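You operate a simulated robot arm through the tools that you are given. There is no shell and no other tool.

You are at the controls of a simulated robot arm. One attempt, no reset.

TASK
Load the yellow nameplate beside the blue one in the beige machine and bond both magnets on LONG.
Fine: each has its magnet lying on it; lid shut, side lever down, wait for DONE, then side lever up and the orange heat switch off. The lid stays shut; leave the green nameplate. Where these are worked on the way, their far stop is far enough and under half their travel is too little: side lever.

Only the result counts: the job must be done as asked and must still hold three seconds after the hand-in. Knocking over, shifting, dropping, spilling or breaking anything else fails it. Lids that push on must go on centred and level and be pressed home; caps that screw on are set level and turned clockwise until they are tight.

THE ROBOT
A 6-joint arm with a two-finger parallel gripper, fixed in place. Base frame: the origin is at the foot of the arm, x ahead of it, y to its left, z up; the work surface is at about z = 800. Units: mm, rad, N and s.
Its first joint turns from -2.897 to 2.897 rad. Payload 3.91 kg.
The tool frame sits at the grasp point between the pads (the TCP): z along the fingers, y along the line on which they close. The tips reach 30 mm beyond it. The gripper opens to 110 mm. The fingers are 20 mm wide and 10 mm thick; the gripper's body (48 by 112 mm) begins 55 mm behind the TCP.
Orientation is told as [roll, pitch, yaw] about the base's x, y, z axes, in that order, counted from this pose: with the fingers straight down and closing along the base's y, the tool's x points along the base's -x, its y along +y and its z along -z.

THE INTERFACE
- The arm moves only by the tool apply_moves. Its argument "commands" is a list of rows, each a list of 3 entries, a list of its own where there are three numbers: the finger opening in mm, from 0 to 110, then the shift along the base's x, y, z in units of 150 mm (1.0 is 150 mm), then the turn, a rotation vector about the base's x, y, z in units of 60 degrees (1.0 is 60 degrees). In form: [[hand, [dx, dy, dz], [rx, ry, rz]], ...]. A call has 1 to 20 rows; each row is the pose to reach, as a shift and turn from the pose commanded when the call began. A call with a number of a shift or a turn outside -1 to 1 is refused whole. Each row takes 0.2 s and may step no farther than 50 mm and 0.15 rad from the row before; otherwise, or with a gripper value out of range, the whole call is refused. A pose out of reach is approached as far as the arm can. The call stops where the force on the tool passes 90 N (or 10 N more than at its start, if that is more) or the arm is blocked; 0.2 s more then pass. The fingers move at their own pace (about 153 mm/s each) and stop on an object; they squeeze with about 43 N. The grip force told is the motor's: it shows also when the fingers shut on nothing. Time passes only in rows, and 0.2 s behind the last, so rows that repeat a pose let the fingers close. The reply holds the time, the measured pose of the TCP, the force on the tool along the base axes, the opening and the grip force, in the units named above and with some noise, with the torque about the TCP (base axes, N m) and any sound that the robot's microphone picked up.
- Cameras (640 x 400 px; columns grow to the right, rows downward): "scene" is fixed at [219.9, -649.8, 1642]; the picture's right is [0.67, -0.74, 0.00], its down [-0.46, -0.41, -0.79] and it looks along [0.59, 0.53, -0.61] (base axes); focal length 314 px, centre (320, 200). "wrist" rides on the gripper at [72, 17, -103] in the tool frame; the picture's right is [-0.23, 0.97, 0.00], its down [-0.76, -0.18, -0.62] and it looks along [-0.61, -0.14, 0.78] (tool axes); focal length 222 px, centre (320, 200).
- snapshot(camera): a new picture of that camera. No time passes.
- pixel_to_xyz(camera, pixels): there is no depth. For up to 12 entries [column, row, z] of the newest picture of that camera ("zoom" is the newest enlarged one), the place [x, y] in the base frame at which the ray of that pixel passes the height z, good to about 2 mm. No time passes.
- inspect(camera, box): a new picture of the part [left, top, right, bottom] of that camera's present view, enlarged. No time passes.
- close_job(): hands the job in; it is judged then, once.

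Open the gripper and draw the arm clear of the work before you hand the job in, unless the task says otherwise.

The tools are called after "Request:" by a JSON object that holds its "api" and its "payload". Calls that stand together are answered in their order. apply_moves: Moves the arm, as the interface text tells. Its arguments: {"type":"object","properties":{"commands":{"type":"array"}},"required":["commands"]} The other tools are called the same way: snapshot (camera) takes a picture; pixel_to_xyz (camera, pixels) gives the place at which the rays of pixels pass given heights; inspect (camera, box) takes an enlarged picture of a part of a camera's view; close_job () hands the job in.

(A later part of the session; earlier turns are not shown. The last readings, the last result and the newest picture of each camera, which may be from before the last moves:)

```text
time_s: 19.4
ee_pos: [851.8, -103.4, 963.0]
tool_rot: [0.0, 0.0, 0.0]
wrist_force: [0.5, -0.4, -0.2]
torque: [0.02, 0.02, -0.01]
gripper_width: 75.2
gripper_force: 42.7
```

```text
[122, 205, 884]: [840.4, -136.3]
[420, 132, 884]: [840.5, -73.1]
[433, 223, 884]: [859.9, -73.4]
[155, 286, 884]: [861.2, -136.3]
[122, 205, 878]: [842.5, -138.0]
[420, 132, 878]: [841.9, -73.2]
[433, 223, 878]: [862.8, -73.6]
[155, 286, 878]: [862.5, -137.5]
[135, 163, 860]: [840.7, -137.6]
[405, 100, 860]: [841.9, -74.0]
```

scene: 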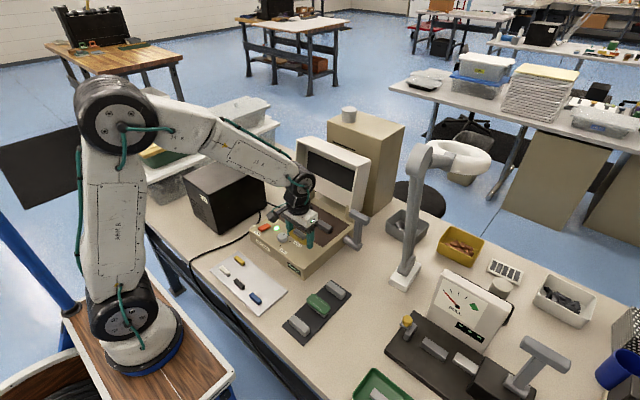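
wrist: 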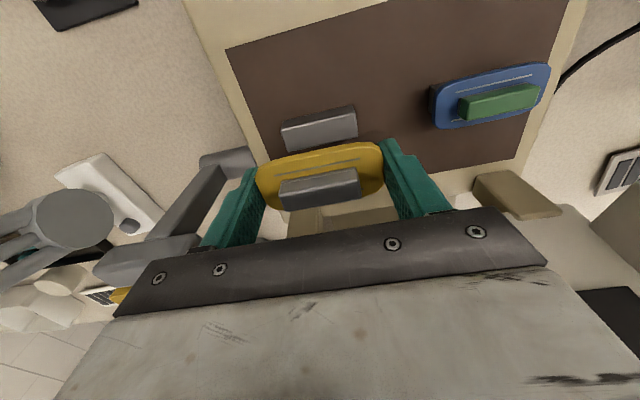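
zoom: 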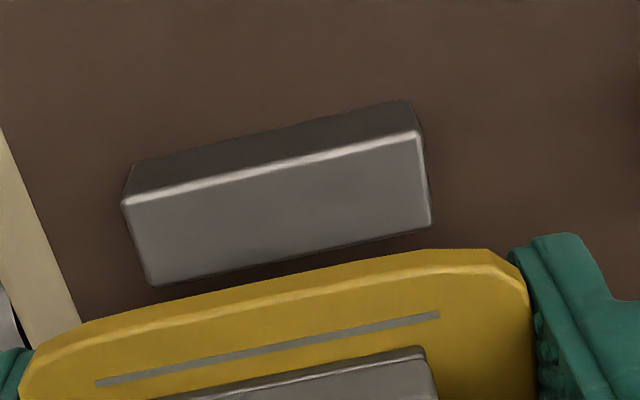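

Nest centre is (850.7,-104.9), top 884; the held plate is at about (850.1,-104.4) — well centred. I lower to z≈905 first.

Request:
{"api": "apply_moves", "payload": {"commands": [[65, [0, 0, -0.03], [0, 0, 0]], [65, [0, 0, -0.09], [0, 0, 0]], [65, [0, 0, -0.16], [0, 0, 0]], [65, [0, 0, -0.23], [0, 0, 0]], [65, [0, 0, -0.3], [0, 0, 0]], [65, [0, 0, -0.35], [0, 0, 0]], [65, [0, 0, -0.375], [0, 0, 0]]]}}

Request:
{"api": "inspect", "payload": {"camera": "wrist", "box": [240, 80, 420, 230]}}

Request:
{"api": "inspect", "payload": {"camera": "scene", "box": [280, 190, 360, 250]}}

```text
time_s: 21.0
ee_pos: [852.0, -104.3, 905.0]
tool_rot: [0.0, 0.001, 0.001]
wrist_force: [-0.6, -0.5, -0.9]
torque: [0.01, 0.03, -0.05]
gripper_width: 74.8
gripper_force: 42.6
```

```text
2.67 times, centred on (330, 155) of wrist
```

zoom: 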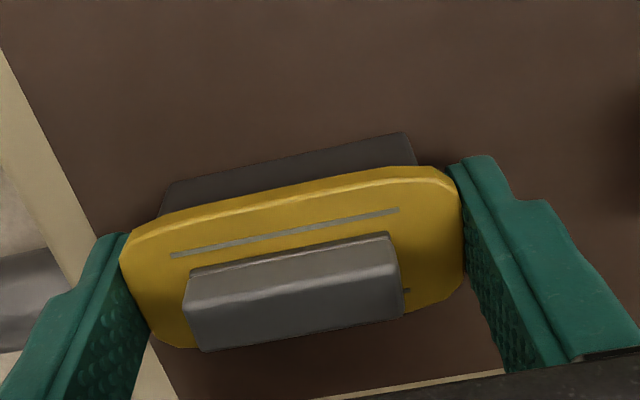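

```text
6.67 times, centred on (320, 220) of scene
```

zoom: 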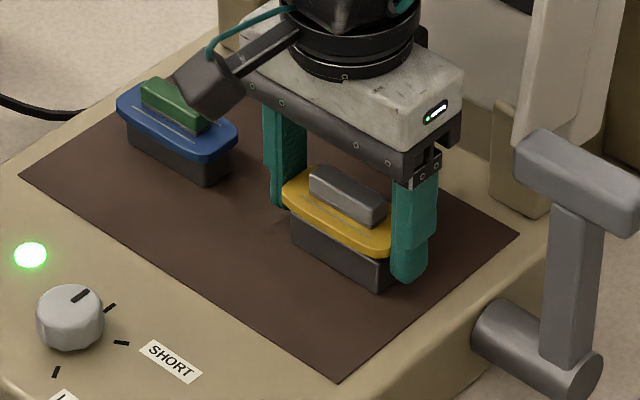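

Still free, a few mm to go. I lower in ~1.5 mm steps watching the force.

Request:
{"api": "apply_moves", "payload": {"commands": [[65, [0, 0, -0.01], [0, 0, 0]], [65, [0, 0, -0.02], [0, 0, 0]], [65, [0, 0, -0.03], [0, 0, 0]]]}}

```text
time_s: 21.8
ee_pos: [851.4, -104.0, 901.6]
tool_rot: [0.001, -0.001, 0.001]
wrist_force: [-0.4, -0.2, -0.7]
torque: [-0.01, 0.01, 0.0]
gripper_width: 74.9
gripper_force: 43.0
```

No contact at 901.6. Continue down by 1 mm steps.

Request:
{"api": "apply_moves", "payload": {"commands": [[65, [0, 0, -0.007], [0, 0, 0]], [65, [0, 0, -0.013], [0, 0, 0]], [65, [0, 0, -0.013], [0, 0, 0]]]}}

Request:
{"api": "inspect", "payload": {"camera": "scene", "box": [300, 205, 345, 240]}}

```text
time_s: 22.6
ee_pos: [851.5, -104.1, 899.8]
tool_rot: [-0.001, 0.0, 0.001]
wrist_force: [0.6, -0.4, -0.6]
torque: [0.02, 0.0, 0.02]
gripper_width: 74.6
gripper_force: 43.0
```

```text
11.43 times, centred on (322, 222) of scene
```

zoom: 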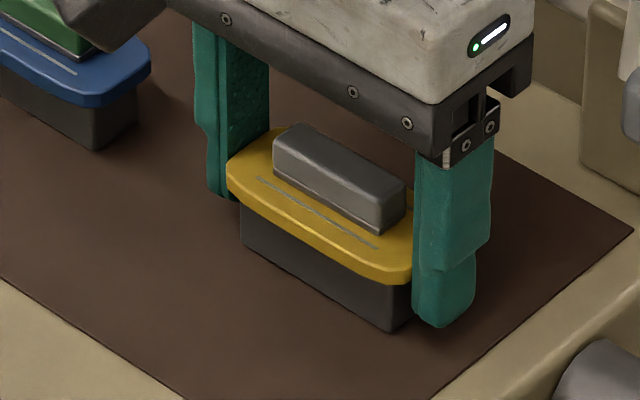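

The plate is about to sit on the nest, no force yet at 899.8. Another 1 mm-step descent.

Request:
{"api": "apply_moves", "payload": {"commands": [[65, [0, 0, -0.005], [0, 0, 0]], [65, [0, 0, -0.01], [0, 0, 0]], [65, [0, 0, -0.01], [0, 0, 0]]]}}

```text
time_s: 23.4
ee_pos: [852.0, -104.2, 897.7]
tool_rot: [0.002, 0.002, -0.001]
wrist_force: [0.0, 0.2, 3.2]
torque: [-0.01, 0.0, 0.02]
gripper_width: 74.7
gripper_force: 42.9
```

Force rose to 3.2 N: first contact. I go 0.6 mm further to confirm seating before releasing.

Request:
{"api": "apply_moves", "payload": {"commands": [[65, [0, 0, -0.004], [0, 0, 0]], [65, [0, 0, -0.004], [0, 0, 0]]]}}

```text
time_s: 24.0
ee_pos: [852.5, -104.4, 898.8]
tool_rot: [0.001, -0.002, 0.0]
wrist_force: [-0.5, 0.2, 11.8]
torque: [0.03, 0.08, 0.02]
gripper_width: 75.0
gripper_force: 43.4
```

Seated with 11.8 N. I open the fingers gently to 88 mm.

Request:
{"api": "apply_moves", "payload": {"commands": [[75.5, [0, 0, -0.002], [0, 0, 0]], [76.5, [0, 0, 0], [0, 0, 0]], [78, [0, 0, 0], [0, 0, 0]], [81, [0, 0, 0], [0, 0, 0]], [85, [0, 0, 0], [0, 0, 0]], [88, [0, 0, 0], [0, 0, 0]]]}}

Request:
{"api": "inspect", "payload": {"camera": "scene", "box": [300, 205, 345, 240]}}

Request:
{"api": "inspect", "payload": {"camera": "wrist", "box": [240, 80, 420, 230]}}

```text
time_s: 25.4
ee_pos: [851.1, -105.1, 897.5]
tool_rot: [0.0, 0.001, -0.001]
wrist_force: [0.3, 0.0, 0.1]
torque: [-0.01, -0.01, -0.01]
gripper_width: 88.0
gripper_force: 0.1
```

```text
11.43 times, centred on (322, 222) of scene
```

zoom: 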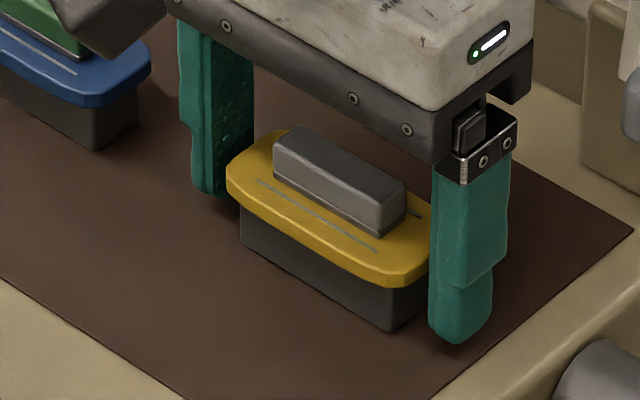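

```text
2.67 times, centred on (330, 155) of wrist
```

zoom: 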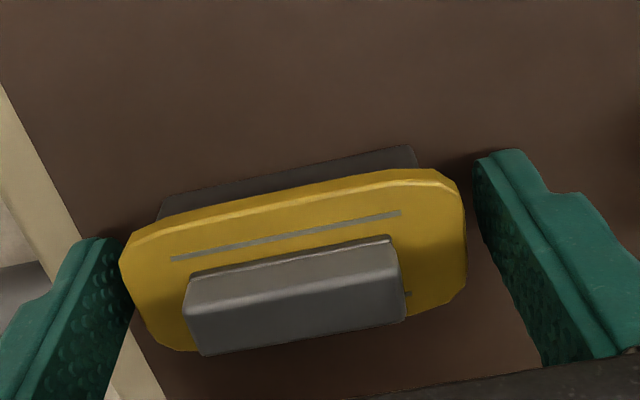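

The plate rests on the nest with its magnet. I withdraw straight up.

Request:
{"api": "apply_moves", "payload": {"commands": [[90, [0, 0, 0.03], [0, 0, 0]], [90, [0, 0, 0.1], [0, 0, 0]], [90, [0, 0, 0.2], [0, 0, 0]], [90, [0, 0, 0.35], [0, 0, 0]], [90, [0, 0, 0.5], [0, 0, 0]], [90, [0, 0, 0.6], [0, 0, 0]]]}}

Request:
{"api": "inspect", "payload": {"camera": "scene", "box": [280, 190, 360, 250]}}

Request:
{"api": "inspect", "payload": {"camera": "wrist", "box": [240, 60, 440, 230]}}

```text
time_s: 26.8
ee_pos: [851.1, -103.4, 987.3]
tool_rot: [-0.001, 0.0, 0.0]
wrist_force: [0.1, 0.5, 0.3]
torque: [-0.03, -0.01, 0.01]
gripper_width: 89.9
gripper_force: 0.0
```

```text
6.67 times, centred on (320, 220) of scene
```

zoom: 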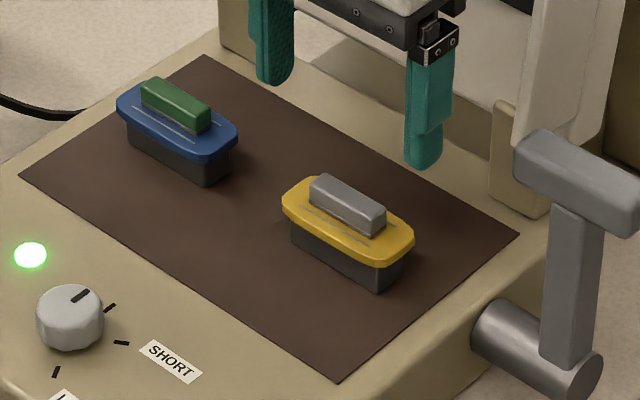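

```text
2.35 times, centred on (340, 145) of wrist
```

zoom: 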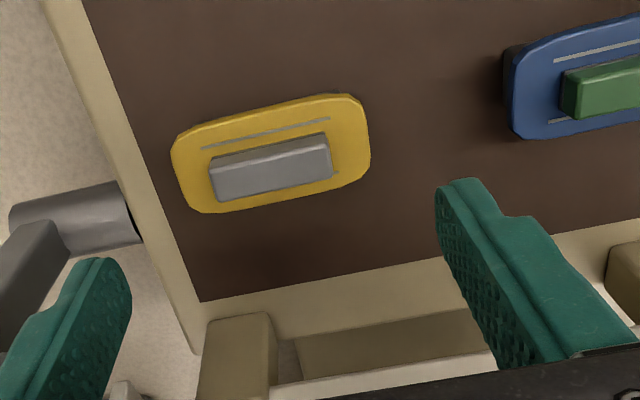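

The yellow plate sits centred on its nest with its magnet. Next, the knob: I move over it at about (721,-33) to measure it.

Request:
{"api": "apply_moves", "payload": {"commands": [[90, [-0.25, 0.1, 0], [0, 0, 0]], [90, [-0.5, 0.25, 0], [0, 0, 0]], [80, [-0.75, 0.4, 0], [0, 0, 0]], [70, [-0.87, 0.48, 0], [0, 0, 0]], [70, [-0.87, 0.48, -0.15], [0, 0, 0]], [70, [-0.87, 0.48, -0.2], [0, 0, 0]]]}}

Request:
{"api": "snapshot", "payload": {"camera": "wrist"}}

Request:
{"api": "inspect", "payload": {"camera": "wrist", "box": [240, 60, 440, 220]}}

```text
time_s: 28.2
ee_pos: [720.3, -32.4, 956.3]
tool_rot: [-0.001, -0.001, 0.0]
wrist_force: [0.7, 0.2, 0.2]
torque: [0.03, -0.02, 0.02]
gripper_width: 70.0
gripper_force: 0.0
```

```text
taken
```

wrist: 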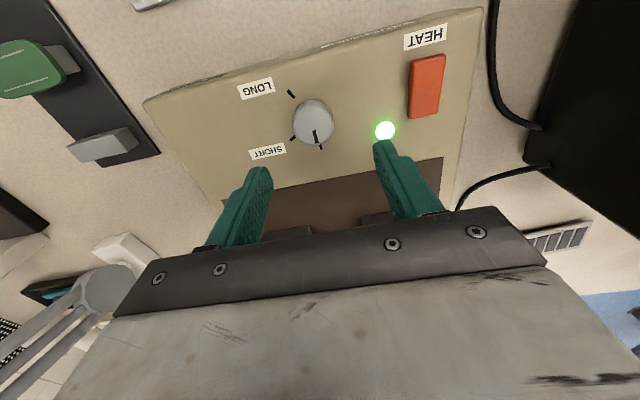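

```text
2.50 times, centred on (340, 140) of wrist
```

zoom: 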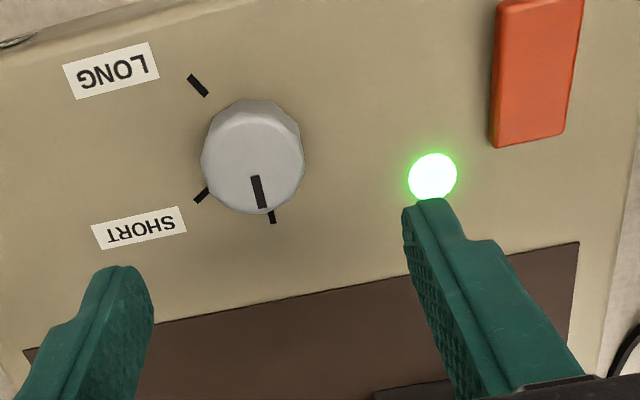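

Knob clearly seen; ticks at zoom (190,77)-(207,96) LONG, (196,200)-(208,189) SHORT, (273,222) current. I query these on the deck plane and the knob outline at its likely heights.

Request:
{"api": "pixel_to_xyz", "payload": {"camera": "zoom", "pixels": [[190, 77, 860], [207, 96, 860], [196, 200, 860], [208, 189, 860], [271, 211, 860], [274, 223, 860], [200, 160, 875], [304, 155, 875], [255, 213, 885], [255, 178, 885], [263, 207, 885], [250, 98, 862]]}}

Request:
{"api": "inspect", "payload": {"camera": "scene", "box": [255, 220, 305, 255]}}

```text
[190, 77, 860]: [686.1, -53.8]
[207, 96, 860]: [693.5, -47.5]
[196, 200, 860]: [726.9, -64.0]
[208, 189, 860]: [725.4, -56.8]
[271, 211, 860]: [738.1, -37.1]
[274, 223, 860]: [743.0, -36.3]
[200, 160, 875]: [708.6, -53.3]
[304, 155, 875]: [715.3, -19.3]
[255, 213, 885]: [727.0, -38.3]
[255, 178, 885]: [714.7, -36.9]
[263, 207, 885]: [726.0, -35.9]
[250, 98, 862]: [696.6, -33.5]
```

```text
11.43 times, centred on (280, 238) of scene
```

zoom: 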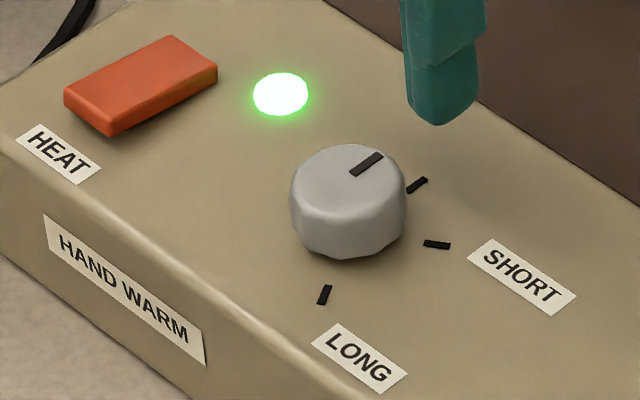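

I query the ticks and knob outline in the scene zoom as well for a better centre estimate.

Request:
{"api": "pixel_to_xyz", "payload": {"camera": "zoom", "pixels": [[408, 191, 860], [427, 180, 860], [424, 243, 860], [450, 245, 860], [320, 304, 860], [329, 286, 860], [348, 180, 882], [354, 173, 882], [382, 154, 882], [348, 145, 882], [290, 190, 882], [407, 180, 882]]}}

Request:
{"api": "pixel_to_xyz", "payload": {"camera": "zoom", "pixels": [[64, 90, 865], [172, 35, 865], [217, 65, 870], [107, 122, 870], [107, 134, 862], [64, 102, 862], [280, 94, 860], [348, 180, 888], [350, 258, 860], [350, 215, 885]]}}

```text
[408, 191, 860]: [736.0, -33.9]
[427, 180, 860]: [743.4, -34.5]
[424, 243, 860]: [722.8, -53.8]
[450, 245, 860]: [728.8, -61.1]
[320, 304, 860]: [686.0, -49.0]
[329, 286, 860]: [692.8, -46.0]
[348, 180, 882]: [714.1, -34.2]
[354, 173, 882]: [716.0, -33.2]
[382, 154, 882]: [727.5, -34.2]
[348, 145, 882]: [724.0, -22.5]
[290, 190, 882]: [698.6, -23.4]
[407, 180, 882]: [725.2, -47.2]
```

```text
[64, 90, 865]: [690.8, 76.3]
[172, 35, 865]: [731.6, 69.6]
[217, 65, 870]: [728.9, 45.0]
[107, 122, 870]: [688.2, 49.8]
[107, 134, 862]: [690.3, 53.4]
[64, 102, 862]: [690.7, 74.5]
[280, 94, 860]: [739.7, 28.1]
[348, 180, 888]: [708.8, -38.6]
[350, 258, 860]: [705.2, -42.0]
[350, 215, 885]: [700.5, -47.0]
```

Knob: centre ≈(712.6,-35.6), top z≈885, Ø≈35. Pointer at 0° (+x); SHORT at ≈-60°, LONG at ≈-149°. I pre-rotate the gripper +60° above the knob so I can turn it through in one grip.

Request:
{"api": "apply_moves", "payload": {"commands": [[70, [-0.02, -0.01, 0], [0, 0, 0.14]], [70, [-0.054, -0.0217, 0], [0, 0, 0.28]], [70, [-0.054, -0.0217, 0], [0, 0, 0.42]], [70, [-0.054, -0.0217, 0], [0, 0, 0.56]], [70, [-0.054, -0.0217, 0], [0, 0, 0.7]], [70, [-0.054, -0.0217, 0], [0, 0, 0.84]], [70, [-0.054, -0.0217, 0], [0, 0, 0.98]], [70, [-0.054, -0.0217, 0], [0, 0, 1.0]]]}}

Request:
{"api": "snapshot", "payload": {"camera": "wrist"}}

Request:
{"api": "snapshot", "payload": {"camera": "scene"}}

```text
time_s: 30.0
ee_pos: [712.7, -35.0, 956.8]
tool_rot: [0.0, 0.0, 1.049]
wrist_force: [0.5, 0.8, -1.0]
torque: [0.0, 0.0, 0.02]
gripper_width: 70.0
gripper_force: 0.1
```

```text
taken
```

wrist: 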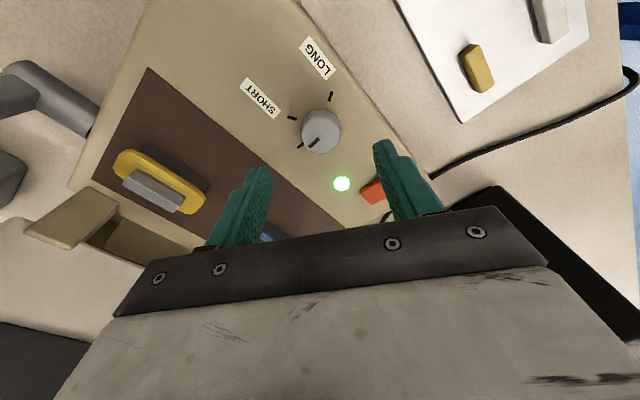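

```text
taken
```

scene: 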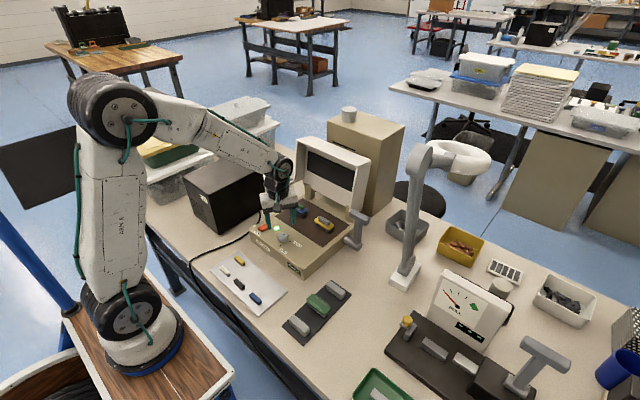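

Rotation works (yaw 1.049). I add 15° more, then lower with 60 mm opening so the fingertips straddle the knob (TCP z≈895).

Request:
{"api": "apply_moves", "payload": {"commands": [[65, [0, 0, 0], [0, 0, 0.13]], [60, [0, 0, 0], [0, 0, 0.25]], [60, [0, 0, -0.13], [0, 0, 0.25]], [60, [0, 0, -0.26], [0, 0, 0.25]], [60, [0, 0, -0.36], [0, 0, 0.25]], [60, [0, 0, -0.36], [0, 0, 0.25]]]}}

Request:
{"api": "snapshot", "payload": {"camera": "wrist"}}

Request:
{"api": "inspect", "payload": {"camera": "scene", "box": [245, 205, 325, 265]}}

```text
time_s: 31.4
ee_pos: [713.5, -34.4, 904.2]
tool_rot: [-0.001, 0.0, 1.309]
wrist_force: [-0.6, -0.4, 0.1]
torque: [-0.02, 0.02, 0.04]
gripper_width: 59.8
gripper_force: 0.1
```

```text
taken
```

wrist: 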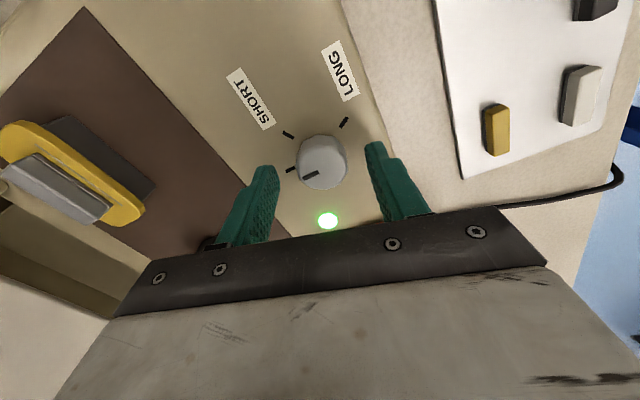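

```text
6.67 times, centred on (285, 235) of scene
```

zoom: 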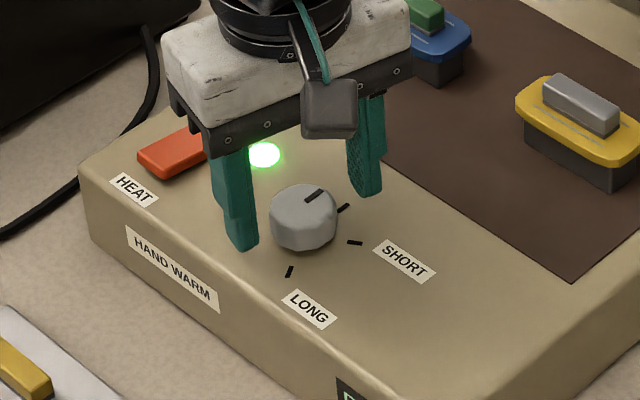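

The knob is between the fingers. I zoom the wrist view to check centring before going lower.

Request:
{"api": "inspect", "payload": {"camera": "wrist", "box": [240, 90, 420, 230]}}

Request:
{"api": "pixel_to_xyz", "payload": {"camera": "wrist", "pixels": [[321, 163, 875], [296, 160, 872], [348, 160, 872], [319, 190, 885], [320, 134, 862], [303, 180, 885], [319, 173, 885], [287, 171, 860], [294, 169, 860], [282, 132, 860], [293, 139, 860], [347, 118, 860]]}}

```text
2.86 times, centred on (330, 160) of wrist
```

zoom: 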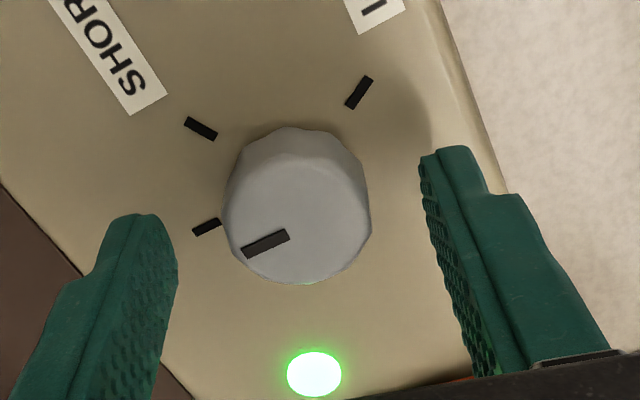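

```text
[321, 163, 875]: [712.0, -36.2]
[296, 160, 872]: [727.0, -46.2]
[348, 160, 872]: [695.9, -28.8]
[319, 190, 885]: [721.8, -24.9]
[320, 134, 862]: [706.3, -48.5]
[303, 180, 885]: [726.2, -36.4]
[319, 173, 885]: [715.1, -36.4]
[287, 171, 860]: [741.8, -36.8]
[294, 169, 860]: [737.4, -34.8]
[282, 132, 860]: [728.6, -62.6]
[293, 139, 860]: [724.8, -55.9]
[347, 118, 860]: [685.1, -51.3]
```

Knob centre refined to ≈(711.9,-36.3). I shift by 0.7 mm, lower to TCP z≈894.5 and close on it gradually.

Request:
{"api": "apply_moves", "payload": {"commands": [[56, [-0.0047, -0.0047, -0.03], [0, 0, 0]], [50, [-0.0047, -0.0047, -0.057], [0, 0, 0]], [44, [-0.0047, -0.0047, -0.057], [0, 0, 0]], [40, [-0.0047, -0.0047, -0.057], [0, 0, 0]], [37, [-0.0047, -0.0047, -0.057], [0, 0, 0]], [35, [-0.0047, -0.0047, -0.057], [0, 0, 0]], [30, [-0.0047, -0.0047, -0.057], [0, 0, 0]], [30, [-0.0047, -0.0047, -0.057], [0, 0, 0]]]}}

Request:
{"api": "inspect", "payload": {"camera": "wrist", "box": [240, 90, 420, 230]}}

```text
time_s: 33.2
ee_pos: [711.4, -36.1, 893.6]
tool_rot: [0.0, 0.0, 1.309]
wrist_force: [-5.5, 1.0, -0.6]
torque: [0.02, 0.22, -0.02]
gripper_width: 33.5
gripper_force: 45.1
```

```text
2.86 times, centred on (330, 160) of wrist
```

zoom: 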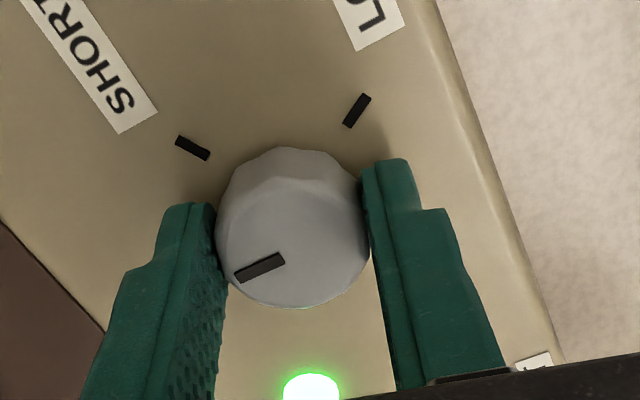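

Knob gripped (33.5 mm, 45 N). I turn clockwise by 60° first and watch the pointer.

Request:
{"api": "apply_moves", "payload": {"commands": [[30, [0, 0, 0], [0, 0, -0.1]], [30, [0, 0, 0], [0, 0, -0.2]], [30, [0, 0, 0], [0, 0, -0.3]], [30, [0, 0, 0], [0, 0, -0.4]], [30, [0, 0, 0], [0, 0, -0.5]], [30, [0, 0, 0], [0, 0, -0.6]], [30, [0, 0, 0], [0, 0, -0.7]], [30, [0, 0, 0], [0, 0, -0.8]], [30, [0, 0, 0], [0, 0, -0.9]], [30, [0, 0, 0], [0, 0, -1.0]]]}}

Request:
{"api": "inspect", "payload": {"camera": "wrist", "box": [240, 90, 420, 230]}}

```text
time_s: 35.4
ee_pos: [711.3, -35.8, 894.8]
tool_rot: [-0.002, 0.002, 0.259]
wrist_force: [-18.7, 11.6, 1.3]
torque: [0.23, 1.22, 0.02]
gripper_width: 33.2
gripper_force: 44.9
```

```text
2.86 times, centred on (330, 160) of wrist
```

zoom: 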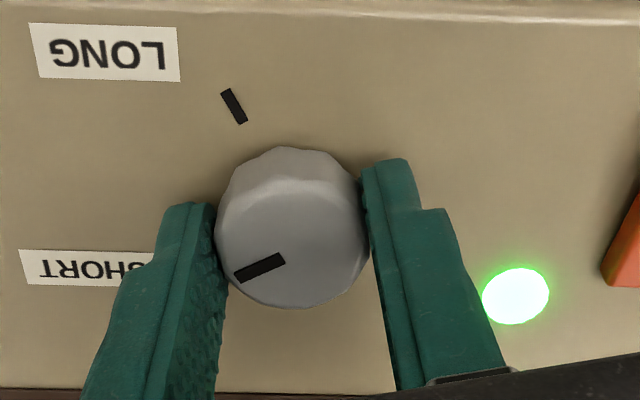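

The knob turned along; side force grew to about 22 N from a small off-centre. I relieve it by shifting TCP (-0.8,+0.5) mm while holding.

Request:
{"api": "apply_moves", "payload": {"commands": [[30, [-0.003, 0.002, 0], [0, 0, 0]], [30, [-0.0055, 0.0035, 0], [0, 0, 0]], [30, [-0.0055, 0.0035, 0], [0, 0, 0]]]}}

```text
time_s: 36.2
ee_pos: [710.9, -34.3, 895.6]
tool_rot: [0.0, -0.002, 0.26]
wrist_force: [-11.7, 5.7, -2.5]
torque: [0.1, 0.54, 0.0]
gripper_width: 33.3
gripper_force: 44.9
```

That halved the force; another shift of (-1.2,+0.5) mm, then continue turning by 45°.

Request:
{"api": "apply_moves", "payload": {"commands": [[30, [-0.004, 0.002, 0], [0, 0, 0]], [30, [-0.008, 0.0033, 0], [0, 0, 0]], [30, [-0.008, 0.0033, 0], [0, 0, -0.1]], [30, [-0.008, 0.0033, 0], [0, 0, -0.2]], [30, [-0.008, 0.0033, 0], [0, 0, -0.3]], [30, [-0.008, 0.0033, 0], [0, 0, -0.4]], [30, [-0.008, 0.0033, 0], [0, 0, -0.5]], [30, [-0.008, 0.0033, 0], [0, 0, -0.5]]]}}

Request:
{"api": "inspect", "payload": {"camera": "wrist", "box": [240, 90, 420, 230]}}

```text
time_s: 38.0
ee_pos: [710.7, -35.2, 894.3]
tool_rot: [0.001, -0.001, -0.264]
wrist_force: [13.0, 1.4, -3.8]
torque: [0.0, -0.47, 0.0]
gripper_width: 33.5
gripper_force: 44.3
```

```text
2.86 times, centred on (330, 160) of wrist
```

zoom: 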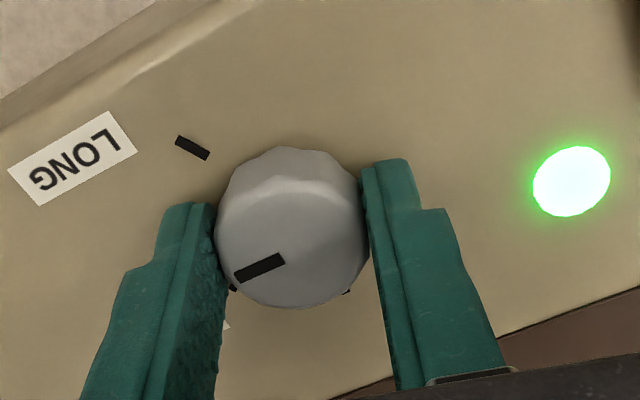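

Pointer now at ≈-90° (yaw -0.264), LONG still 60° away. I relieve the 13 N x-force and turn 30° more.

Request:
{"api": "apply_moves", "payload": {"commands": [[30, [0.004, 0, 0], [0, 0, 0]], [30, [0.008, 0, 0], [0, 0, -0.1]], [30, [0.008, 0, 0], [0, 0, -0.2]], [30, [0.008, 0, 0], [0, 0, -0.3]], [30, [0.008, 0, 0], [0, 0, -0.4]], [30, [0.008, 0, 0], [0, 0, -0.5]], [30, [0.008, 0, 0], [0, 0, -0.5]]]}}

Request:
{"api": "inspect", "payload": {"camera": "wrist", "box": [240, 90, 420, 230]}}

```text
time_s: 39.6
ee_pos: [711.0, -34.3, 894.5]
tool_rot: [0.0, -0.001, -0.788]
wrist_force: [5.2, 9.8, 5.4]
torque: [0.64, 0.23, 0.01]
gripper_width: 33.3
gripper_force: 45.1
```

```text
2.86 times, centred on (330, 160) of wrist
```

zoom: 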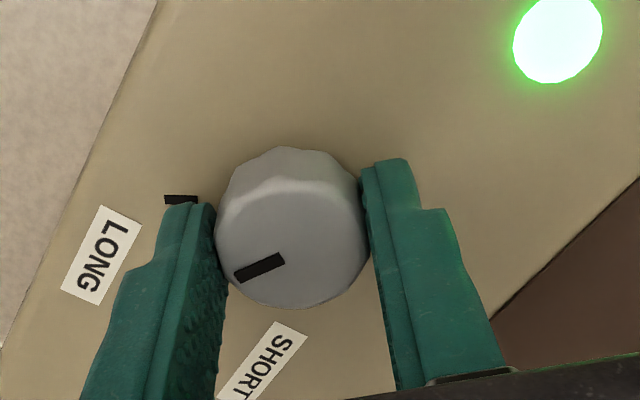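

Total turned 120°. I relieve +0.8 mm in y and turn the last ≈29.5°.

Request:
{"api": "apply_moves", "payload": {"commands": [[30, [0.002, 0.005, 0], [0, 0, 0]], [30, [0.002, 0.005, 0], [0, 0, -0.1]], [30, [0.002, 0.005, 0], [0, 0, -0.2]], [30, [0.002, 0.005, 0], [0, 0, -0.3]], [30, [0.002, 0.005, 0], [0, 0, -0.4]], [30, [0.002, 0.005, 0], [0, 0, -0.49]], [30, [0.002, 0.005, 0], [0, 0, -0.49]]]}}

Request:
{"api": "inspect", "payload": {"camera": "wrist", "box": [240, 90, 420, 230]}}

Request:
{"api": "inspect", "payload": {"camera": "scene", "box": [245, 205, 325, 265]}}

```text
time_s: 41.2
ee_pos: [711.5, -33.5, 895.3]
tool_rot: [0.0, -0.002, -1.299]
wrist_force: [5.3, -2.4, 5.7]
torque: [-0.13, -0.18, 0.01]
gripper_width: 33.4
gripper_force: 44.8
```

```text
2.86 times, centred on (330, 160) of wrist
```

zoom: 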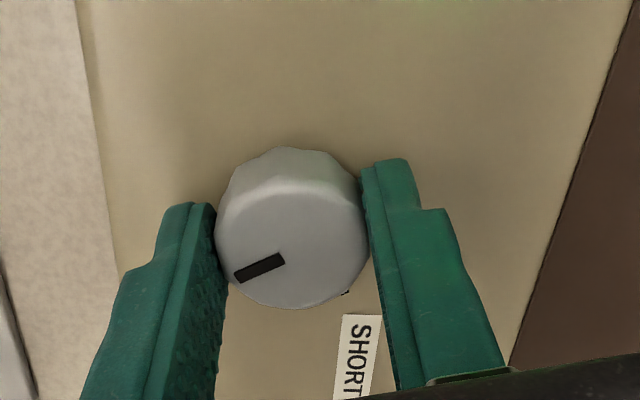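

```text
6.67 times, centred on (285, 235) of scene
```

zoom: 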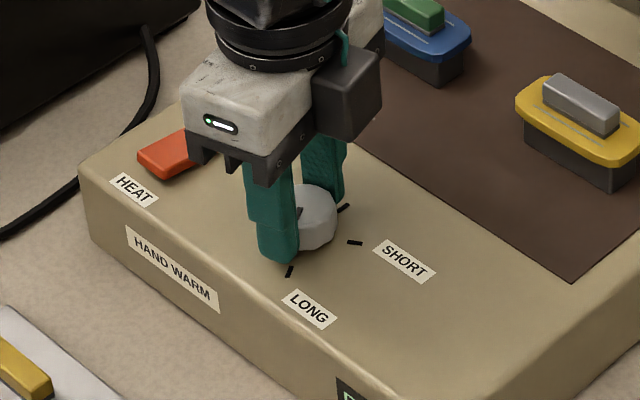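

Turned 149.4° in total. I open the fingers and rise to check the pointer against the LONG tick.

Request:
{"api": "apply_moves", "payload": {"commands": [[35, [0, 0, 0], [0, 0, 0]], [40, [0, 0, 0], [0, 0, 0]], [50, [0, 0, 0], [0, 0, 0]], [60, [0, 0, 0.02], [0, 0, 0]], [60, [0, 0, 0.15], [0, 0, 0]], [60, [0, 0, 0.35], [0, 0, 0]], [60, [0, 0, 0.5], [0, 0, 0]]]}}

Request:
{"api": "snapshot", "payload": {"camera": "wrist"}}

Request:
{"api": "inspect", "payload": {"camera": "scene", "box": [255, 220, 305, 255]}}

```text
time_s: 42.8
ee_pos: [712.2, -34.2, 970.0]
tool_rot: [0.0, 0.0, -1.299]
wrist_force: [1.0, -0.3, 0.0]
torque: [0.01, 0.02, 0.0]
gripper_width: 60.1
gripper_force: 0.1
```

```text
taken
```

wrist: 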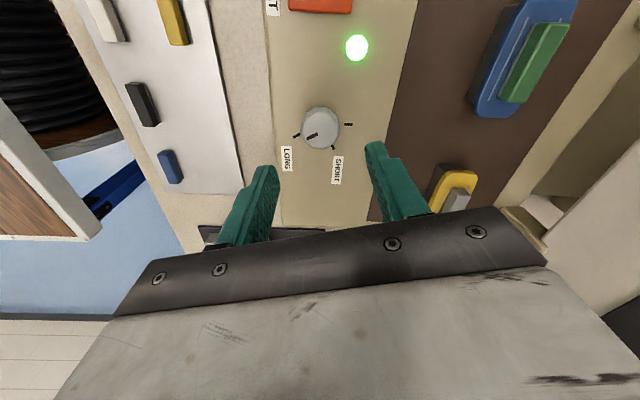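

```text
11.43 times, centred on (280, 238) of scene
```

zoom: 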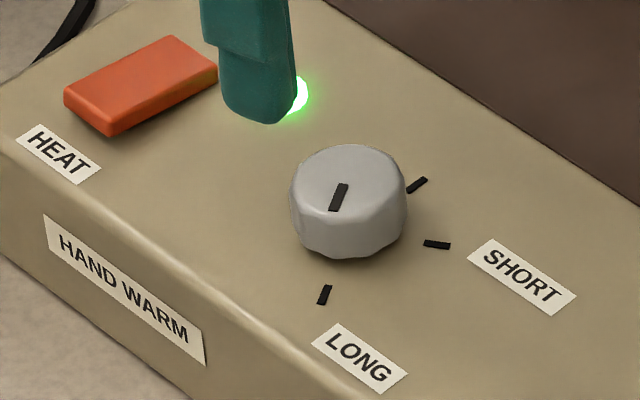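

The pointer now aims at the LONG tick. I measure its angle precisely in both views.

Request:
{"api": "pixel_to_xyz", "payload": {"camera": "zoom", "pixels": [[343, 184, 885], [334, 210, 885], [329, 286, 860], [320, 304, 860]]}}

Request:
{"api": "inspect", "payload": {"camera": "wrist", "box": [270, 80, 370, 180]}}

```text
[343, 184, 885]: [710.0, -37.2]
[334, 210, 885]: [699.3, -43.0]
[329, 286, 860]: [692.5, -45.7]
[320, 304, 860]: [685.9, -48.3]
```

```text
4.00 times, centred on (320, 130) of wrist
```

zoom: 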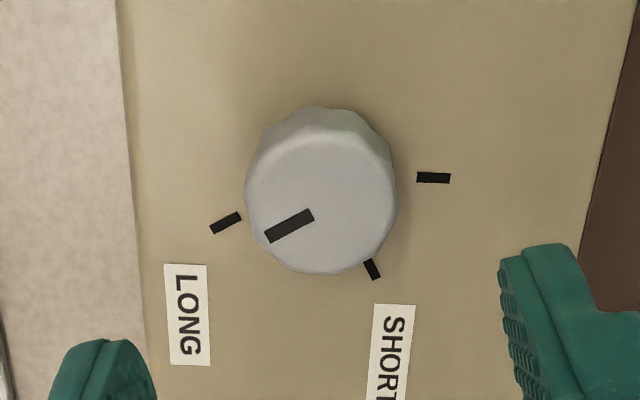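

I query the wrist zoom for pointer and ticks.

Request:
{"api": "pixel_to_xyz", "payload": {"camera": "zoom", "pixels": [[267, 237, 885], [312, 215, 885], [212, 229, 860], [240, 216, 860], [418, 177, 860], [450, 178, 860], [367, 260, 860], [377, 279, 860]]}}

```text
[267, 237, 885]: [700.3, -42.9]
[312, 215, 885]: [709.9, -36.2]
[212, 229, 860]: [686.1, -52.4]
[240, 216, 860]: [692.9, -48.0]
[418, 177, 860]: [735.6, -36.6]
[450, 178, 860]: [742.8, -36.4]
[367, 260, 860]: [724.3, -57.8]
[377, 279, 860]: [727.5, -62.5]
```

Pointer and LONG tick agree within ~1–2°. Now the lid: I rotate the gripper back toward yaw 0 (first 60°) and inspect the lid and heat switch in the scene view.

Request:
{"api": "apply_moves", "payload": {"commands": [[60, [0, 0, 0.05], [0, 0, 0.14]], [60, [0, 0, 0.1], [0, 0, 0.28]], [60, [0, 0, 0.2], [0, 0, 0.42]], [60, [0, 0, 0.3], [0, 0, 0.56]], [60, [0, 0, 0.4], [0, 0, 0.7]], [60, [0, 0, 0.5], [0, 0, 0.84]], [60, [0, 0, 0.55], [0, 0, 0.98]], [60, [0, 0, 0.55], [0, 0, 1.0]]]}}

Request:
{"api": "inspect", "payload": {"camera": "scene", "box": [285, 120, 385, 220]}}

Request:
{"api": "inspect", "payload": {"camera": "scene", "box": [250, 215, 290, 245]}}

```text
time_s: 44.6
ee_pos: [712.6, -33.8, 1052.3]
tool_rot: [0.001, 0.0, -0.25]
wrist_force: [-0.9, -0.4, -0.5]
torque: [-0.04, 0.0, -0.01]
gripper_width: 60.1
gripper_force: 0.0
```

```text
4.00 times, centred on (335, 170) of scene
```

zoom: 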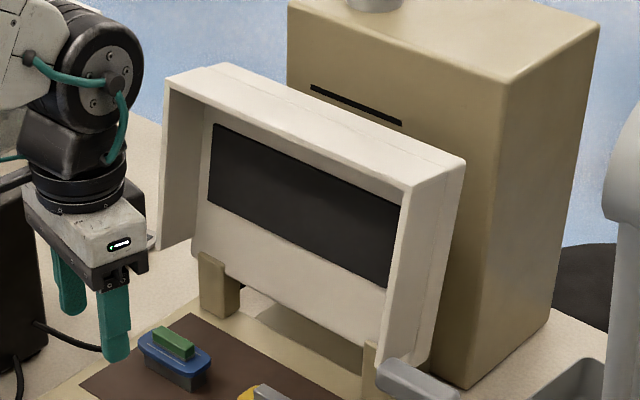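

```text
13.33 times, centred on (270, 230) of scene
```

zoom: 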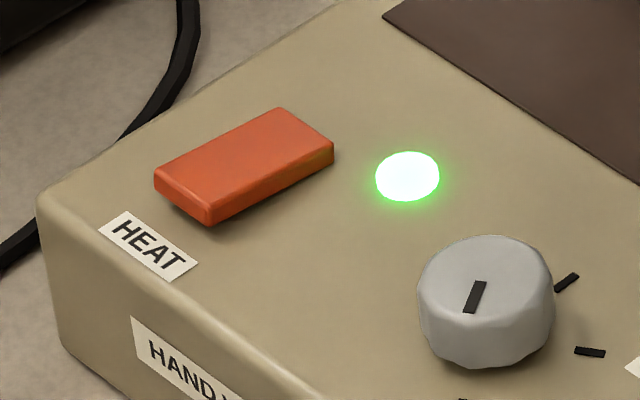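

The lid is an open shell leaning back on two hinge posts, its top wall uppermost; the cabinet stands close behind. I query rays of its corners.

Request:
{"api": "pixel_to_xyz", "payload": {"camera": "scene", "pixels": [[356.25, 166.75, 1000], [356.25, 166.75, 1100], [371.25, 160, 1000], [371.25, 160, 1100], [296.25, 140.5, 1000], [296.25, 140.5, 1100], [311, 135.5, 1000], [311, 135.5, 1100], [349.5, 210.5, 880], [349.5, 210.5, 920], [303, 177, 880], [303, 177, 920]]}}

Request:
{"api": "pixel_to_xyz", "payload": {"camera": "scene", "pixels": [[371, 217.5, 800], [407, 200, 800], [365, 140, 1100], [365, 140, 1150], [326.5, 119, 1100], [404.5, 126, 1100], [348, 195, 900], [348, 195, 950], [360.8, 209, 900], [360.8, 209, 880]]}}

```text
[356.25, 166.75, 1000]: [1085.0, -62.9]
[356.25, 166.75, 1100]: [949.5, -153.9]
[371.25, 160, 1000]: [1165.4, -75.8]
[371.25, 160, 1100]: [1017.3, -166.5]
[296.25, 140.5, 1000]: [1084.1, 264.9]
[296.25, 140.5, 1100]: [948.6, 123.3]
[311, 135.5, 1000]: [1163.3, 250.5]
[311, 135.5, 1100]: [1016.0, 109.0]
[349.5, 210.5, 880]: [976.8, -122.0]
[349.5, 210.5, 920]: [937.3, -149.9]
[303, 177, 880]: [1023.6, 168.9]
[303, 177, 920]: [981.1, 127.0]
```

```text
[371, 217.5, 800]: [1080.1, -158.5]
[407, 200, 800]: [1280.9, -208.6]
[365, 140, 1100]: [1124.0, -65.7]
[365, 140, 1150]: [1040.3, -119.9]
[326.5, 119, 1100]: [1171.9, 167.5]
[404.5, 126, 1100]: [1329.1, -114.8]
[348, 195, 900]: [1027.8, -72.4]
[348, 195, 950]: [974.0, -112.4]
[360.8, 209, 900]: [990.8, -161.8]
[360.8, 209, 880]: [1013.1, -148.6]
```

Assuming the lid is as wide as the machine, its top rim would be near (920,·,1122), back edge ~(1005,·,1108). I rise to see the lid from above and triangulate, also turning yaw back to 0.

Request:
{"api": "apply_moves", "payload": {"commands": [[60, [0, 0, 0.3], [0, 0, 0.12]], [60, [0, 0, 0.6], [0, 0, 0.2387]], [60, [0, 0, 0.9], [0, 0, 0.2387]], [60, [0.1, 0, 1.0], [0, 0, 0.2387]], [60, [0.18, 0, 1.0], [0, 0, 0.2387]]]}}

Request:
{"api": "apply_moves", "payload": {"commands": [[60, [0, 0, 0.3], [0, 0, 0]], [60, [0, 0, 0.6], [0, 0, 0]], [60, [0, 0, 0.9], [0, 0, 0]], [60, [0, 0, 1.0], [0, 0, 0]]]}}

Request:
{"api": "snapshot", "payload": {"camera": "wrist"}}

```text
time_s: 45.8
ee_pos: [738.0, -34.1, 1201.3]
tool_rot: [0.0, 0.0, -0.001]
wrist_force: [-0.7, 1.0, 0.9]
torque: [0.01, 0.0, 0.0]
gripper_width: 60.1
gripper_force: 0.0
```

```text
time_s: 46.8
ee_pos: [739.5, -35.8, 1353.5]
tool_rot: [-0.001, 0.0, -0.001]
wrist_force: [-0.5, 0.9, 0.5]
torque: [-0.03, 0.0, -0.01]
gripper_width: 60.0
gripper_force: 0.0
```

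```text
taken
```

wrist: 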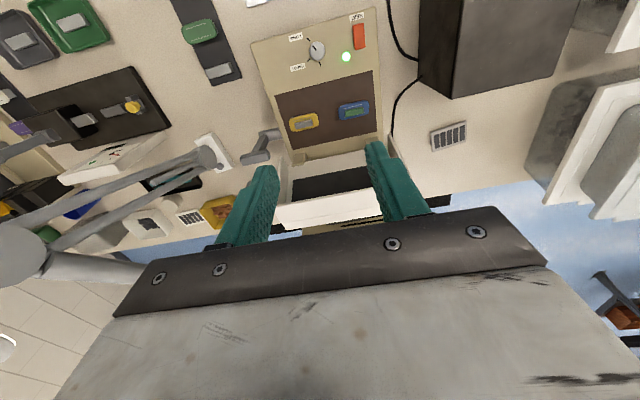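

The lid shows between the fingers at wrist (280-390,160-230). I open the fingers to uncover it and zoom.

Request:
{"api": "apply_moves", "payload": {"commands": [[110, [0.13, 0, 0], [0, 0, 0]], [110, [0.27, 0, 0], [0, 0, 0]], [110, [0.27, 0, 0], [0, 0, 0]]]}}

Request:
{"api": "snapshot", "payload": {"camera": "wrist"}}

Request:
{"api": "inspect", "payload": {"camera": "wrist", "box": [240, 90, 420, 230]}}

```text
time_s: 47.6
ee_pos: [779.6, -34.6, 1353.3]
tool_rot: [0.0, 0.0, -0.003]
wrist_force: [1.0, -1.2, 0.6]
torque: [-0.01, -0.02, 0.0]
gripper_width: 110.0
gripper_force: 0.0
```

```text
taken
```

wrist: 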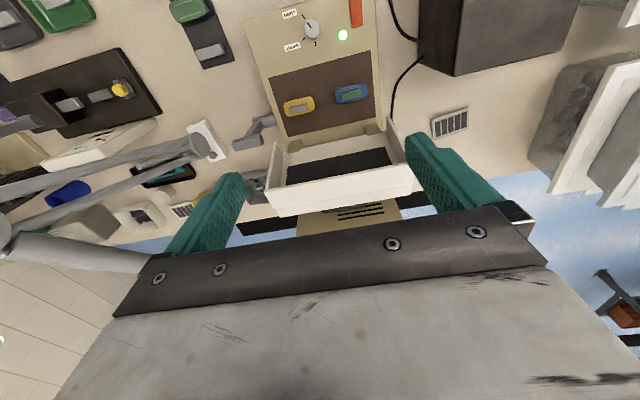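

```text
2.86 times, centred on (330, 160) of wrist
```

zoom: 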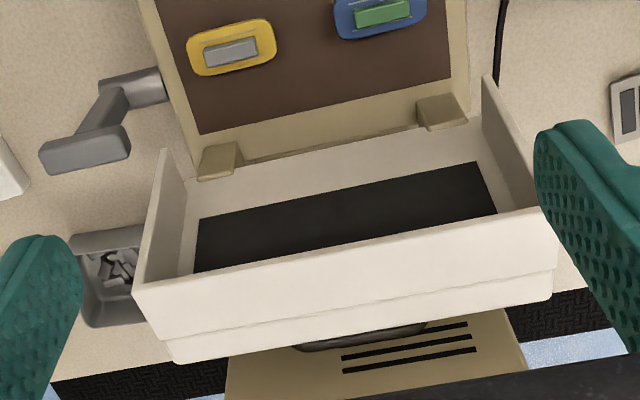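

Very clear: rim top edge from zoom (133,288) to (540,206), back edge from (175,362) to (552,298). I triangulate these.

Request:
{"api": "pixel_to_xyz", "payload": {"camera": "zoom", "pixels": [[133, 288, 1090], [133, 288, 1120], [540, 206, 1090], [540, 206, 1120], [175, 362, 1090], [175, 362, 1120], [552, 298, 1090], [552, 298, 1120], [165, 150, 900], [165, 150, 930], [483, 78, 900], [483, 78, 930]]}}

Request:
{"api": "pixel_to_xyz", "payload": {"camera": "zoom", "pixels": [[220, 178, 890], [207, 150, 890], [443, 128, 890], [430, 97, 890], [127, 85, 840], [165, 68, 840], [42, 157, 970], [128, 143, 970], [121, 128, 970], [85, 148, 970], [195, 270, 900], [350, 210, 900]]}}

```text
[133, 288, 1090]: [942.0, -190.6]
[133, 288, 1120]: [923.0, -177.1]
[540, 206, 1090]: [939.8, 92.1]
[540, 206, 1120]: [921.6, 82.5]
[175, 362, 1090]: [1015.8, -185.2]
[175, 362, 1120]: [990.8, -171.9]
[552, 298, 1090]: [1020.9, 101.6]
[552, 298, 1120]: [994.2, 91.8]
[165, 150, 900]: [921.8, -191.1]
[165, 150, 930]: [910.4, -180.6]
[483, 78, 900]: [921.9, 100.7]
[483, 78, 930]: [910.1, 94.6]
```

```text
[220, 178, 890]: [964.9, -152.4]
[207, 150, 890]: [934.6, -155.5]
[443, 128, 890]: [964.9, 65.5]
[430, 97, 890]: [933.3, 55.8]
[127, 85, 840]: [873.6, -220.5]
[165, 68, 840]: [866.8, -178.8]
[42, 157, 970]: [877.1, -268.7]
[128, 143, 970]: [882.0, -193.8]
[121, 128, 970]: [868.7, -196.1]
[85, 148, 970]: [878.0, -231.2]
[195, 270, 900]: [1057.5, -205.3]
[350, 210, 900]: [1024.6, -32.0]
```

Lid geometry (θ=open): rim top edge ≈(920, z 1122), back top edge ≈(1003, z 1107), y from -175 to 87, hinge ≈(948,910). I'll straddle its top wall with yaw 90° and guide it down. First I turn the gripper +60° at this height.

Request:
{"api": "apply_moves", "payload": {"commands": [[110, [0, -0.05, 0], [0, 0, 0.14]], [110, [0, -0.1, 0], [0, 0, 0.28]], [110, [0, -0.15, 0], [0, 0, 0.42]], [110, [0, -0.2, 0], [0, 0, 0.56]], [110, [0, -0.25, 0], [0, 0, 0.7]], [110, [0, -0.3, 0], [0, 0, 0.84]], [110, [0, -0.35, 0], [0, 0, 0.98]], [110, [0, -0.4, 0], [0, 0, 1.0]]]}}

Request:
{"api": "apply_moves", "payload": {"commands": [[110, [0.2, 0, 0], [0, 0, 0.13]], [110, [0.4, 0, 0], [0, 0, 0.26]], [110, [0.6, 0, 0], [0, 0, 0.39]], [110, [0.8, 0, 0], [0, 0, 0.5]], [110, [0.9, 0, 0], [0, 0, 0.5]]]}}

Request:
{"api": "snapshot", "payload": {"camera": "wrist"}}

Request:
{"api": "snapshot", "payload": {"camera": "scene"}}

```text
time_s: 49.4
ee_pos: [779.4, -93.7, 1352.3]
tool_rot: [0.0, 0.0, 1.047]
wrist_force: [-0.6, 0.0, 0.0]
torque: [0.02, 0.01, 0.0]
gripper_width: 110.0
gripper_force: 0.0
```

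```text
time_s: 50.6
ee_pos: [907.1, -94.1, 1344.3]
tool_rot: [-0.002, 0.0, 1.571]
wrist_force: [-0.4, 0.0, 0.2]
torque: [0.04, -0.01, 0.0]
gripper_width: 110.1
gripper_force: 0.0
out of reach, approached as far as the arm can: row 5
```

```text
taken
```

wrist: 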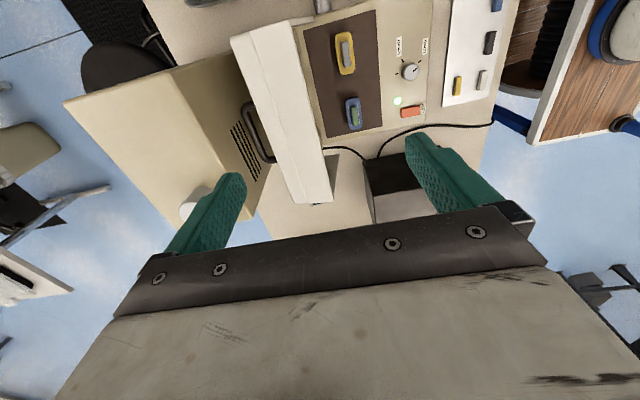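

```text
taken
```

scene: 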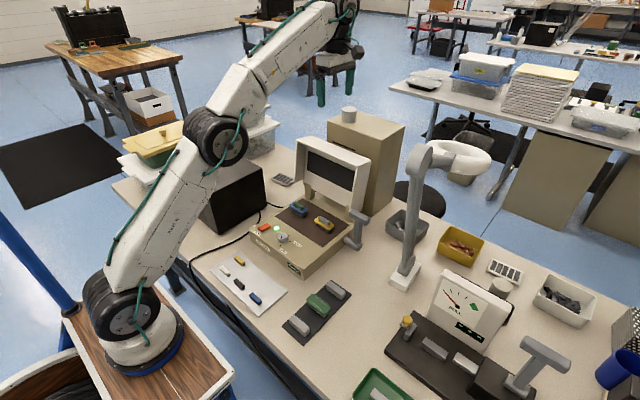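

That was at the edge of reach at this height; lower down the arm reaches farther. I lower to z≈1200 over the front of the lid and check the pose.

Request:
{"api": "apply_moves", "payload": {"commands": [[110, [0, 0, -0.2], [0, 0, 0]], [110, [0, 0, -0.4], [0, 0, 0]], [110, [0, 0, -0.6], [0, 0, 0]], [110, [0, 0, -0.8], [0, 0, 0]], [110, [0, 0, -0.95], [0, 0, 0]]]}}

Request:
{"api": "snapshot", "payload": {"camera": "wrist"}}

```text
time_s: 51.8
ee_pos: [906.9, -93.2, 1202.6]
tool_rot: [0.0, 0.001, 1.57]
wrist_force: [0.5, 0.6, 0.0]
torque: [-0.02, 0.0, -0.01]
gripper_width: 109.9
gripper_force: 0.0
```

```text
taken
```

wrist: 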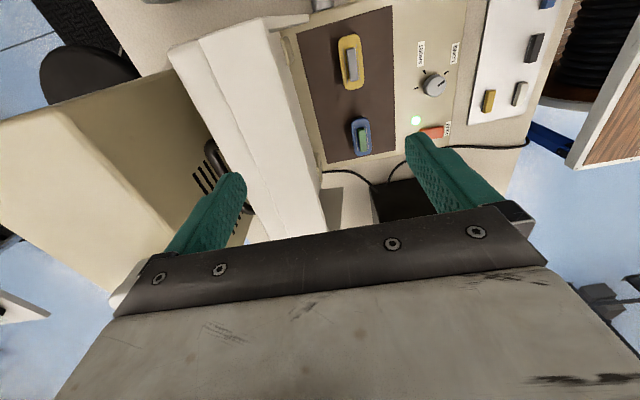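

I zoom to see the gap behind the lid, where the back finger must go.

Request:
{"api": "inspect", "payload": {"camera": "wrist", "box": [150, 20, 350, 240]}}

Request:
{"api": "pixel_to_xyz", "payload": {"camera": "wrist", "pixels": [[170, 52, 1107], [280, 238, 1107], [210, 145, 1100], [210, 145, 1050], [62, 75, 1130], [200, 150, 1130], [264, 20, 1122], [320, 190, 1122], [264, 20, 1118]]}}

```text
1.82 times, centred on (250, 130) of wrist
```

zoom: 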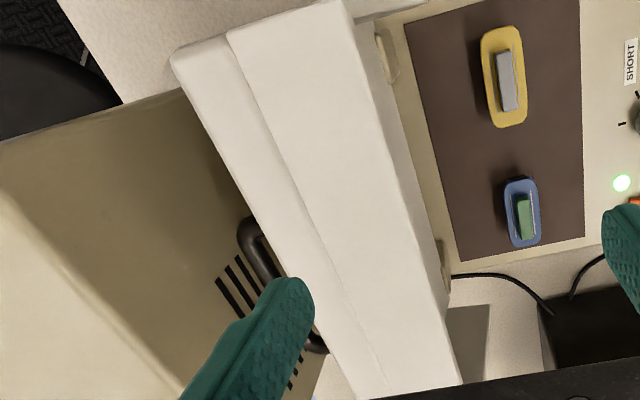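

```text
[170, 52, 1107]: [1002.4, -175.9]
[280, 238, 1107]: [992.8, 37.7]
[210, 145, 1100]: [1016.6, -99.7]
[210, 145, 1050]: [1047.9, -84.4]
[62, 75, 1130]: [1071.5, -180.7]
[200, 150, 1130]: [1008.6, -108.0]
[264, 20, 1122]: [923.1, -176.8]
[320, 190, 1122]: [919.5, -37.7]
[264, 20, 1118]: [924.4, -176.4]
```

The lid carries a dark handle on its back, at about (1038, y -92…13, z 1070), which I must avoid: I'll straddle at y≈-125. Lower to z≈1165 first, then forward to x≈955.

Request:
{"api": "apply_moves", "payload": {"commands": [[110, [0, -0.1, -0.15], [0, 0, 0]], [110, [0, -0.207, -0.245], [0, 0, 0]], [110, [0.1, -0.207, -0.245], [0, 0, 0]], [110, [0.2, -0.207, -0.245], [0, 0, 0]], [110, [0.3, -0.207, -0.245], [0, 0, 0]]]}}

Request:
{"api": "snapshot", "payload": {"camera": "wrist"}}

Request:
{"api": "inspect", "payload": {"camera": "scene", "box": [280, 80, 440, 240]}}

```text
time_s: 53.0
ee_pos: [951.1, -124.9, 1166.8]
tool_rot: [0.0, 0.0, 1.569]
wrist_force: [0.4, -0.2, 0.3]
torque: [-0.01, 0.02, 0.02]
gripper_width: 110.1
gripper_force: 0.1
```

```text
taken
```

wrist: 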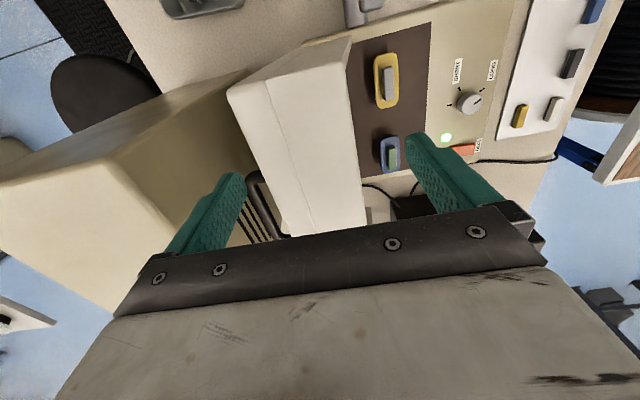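

```text
2.50 times, centred on (360, 160) of scene
```

zoom: 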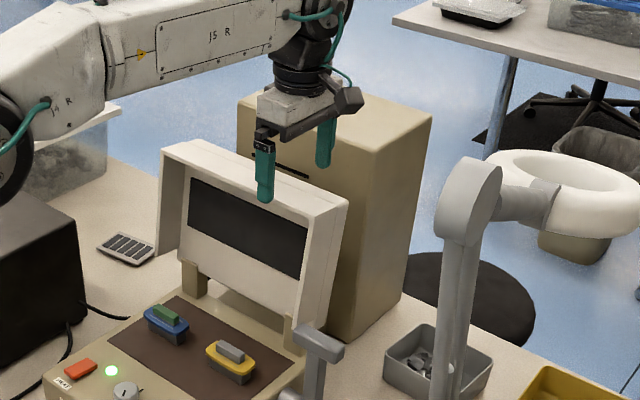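

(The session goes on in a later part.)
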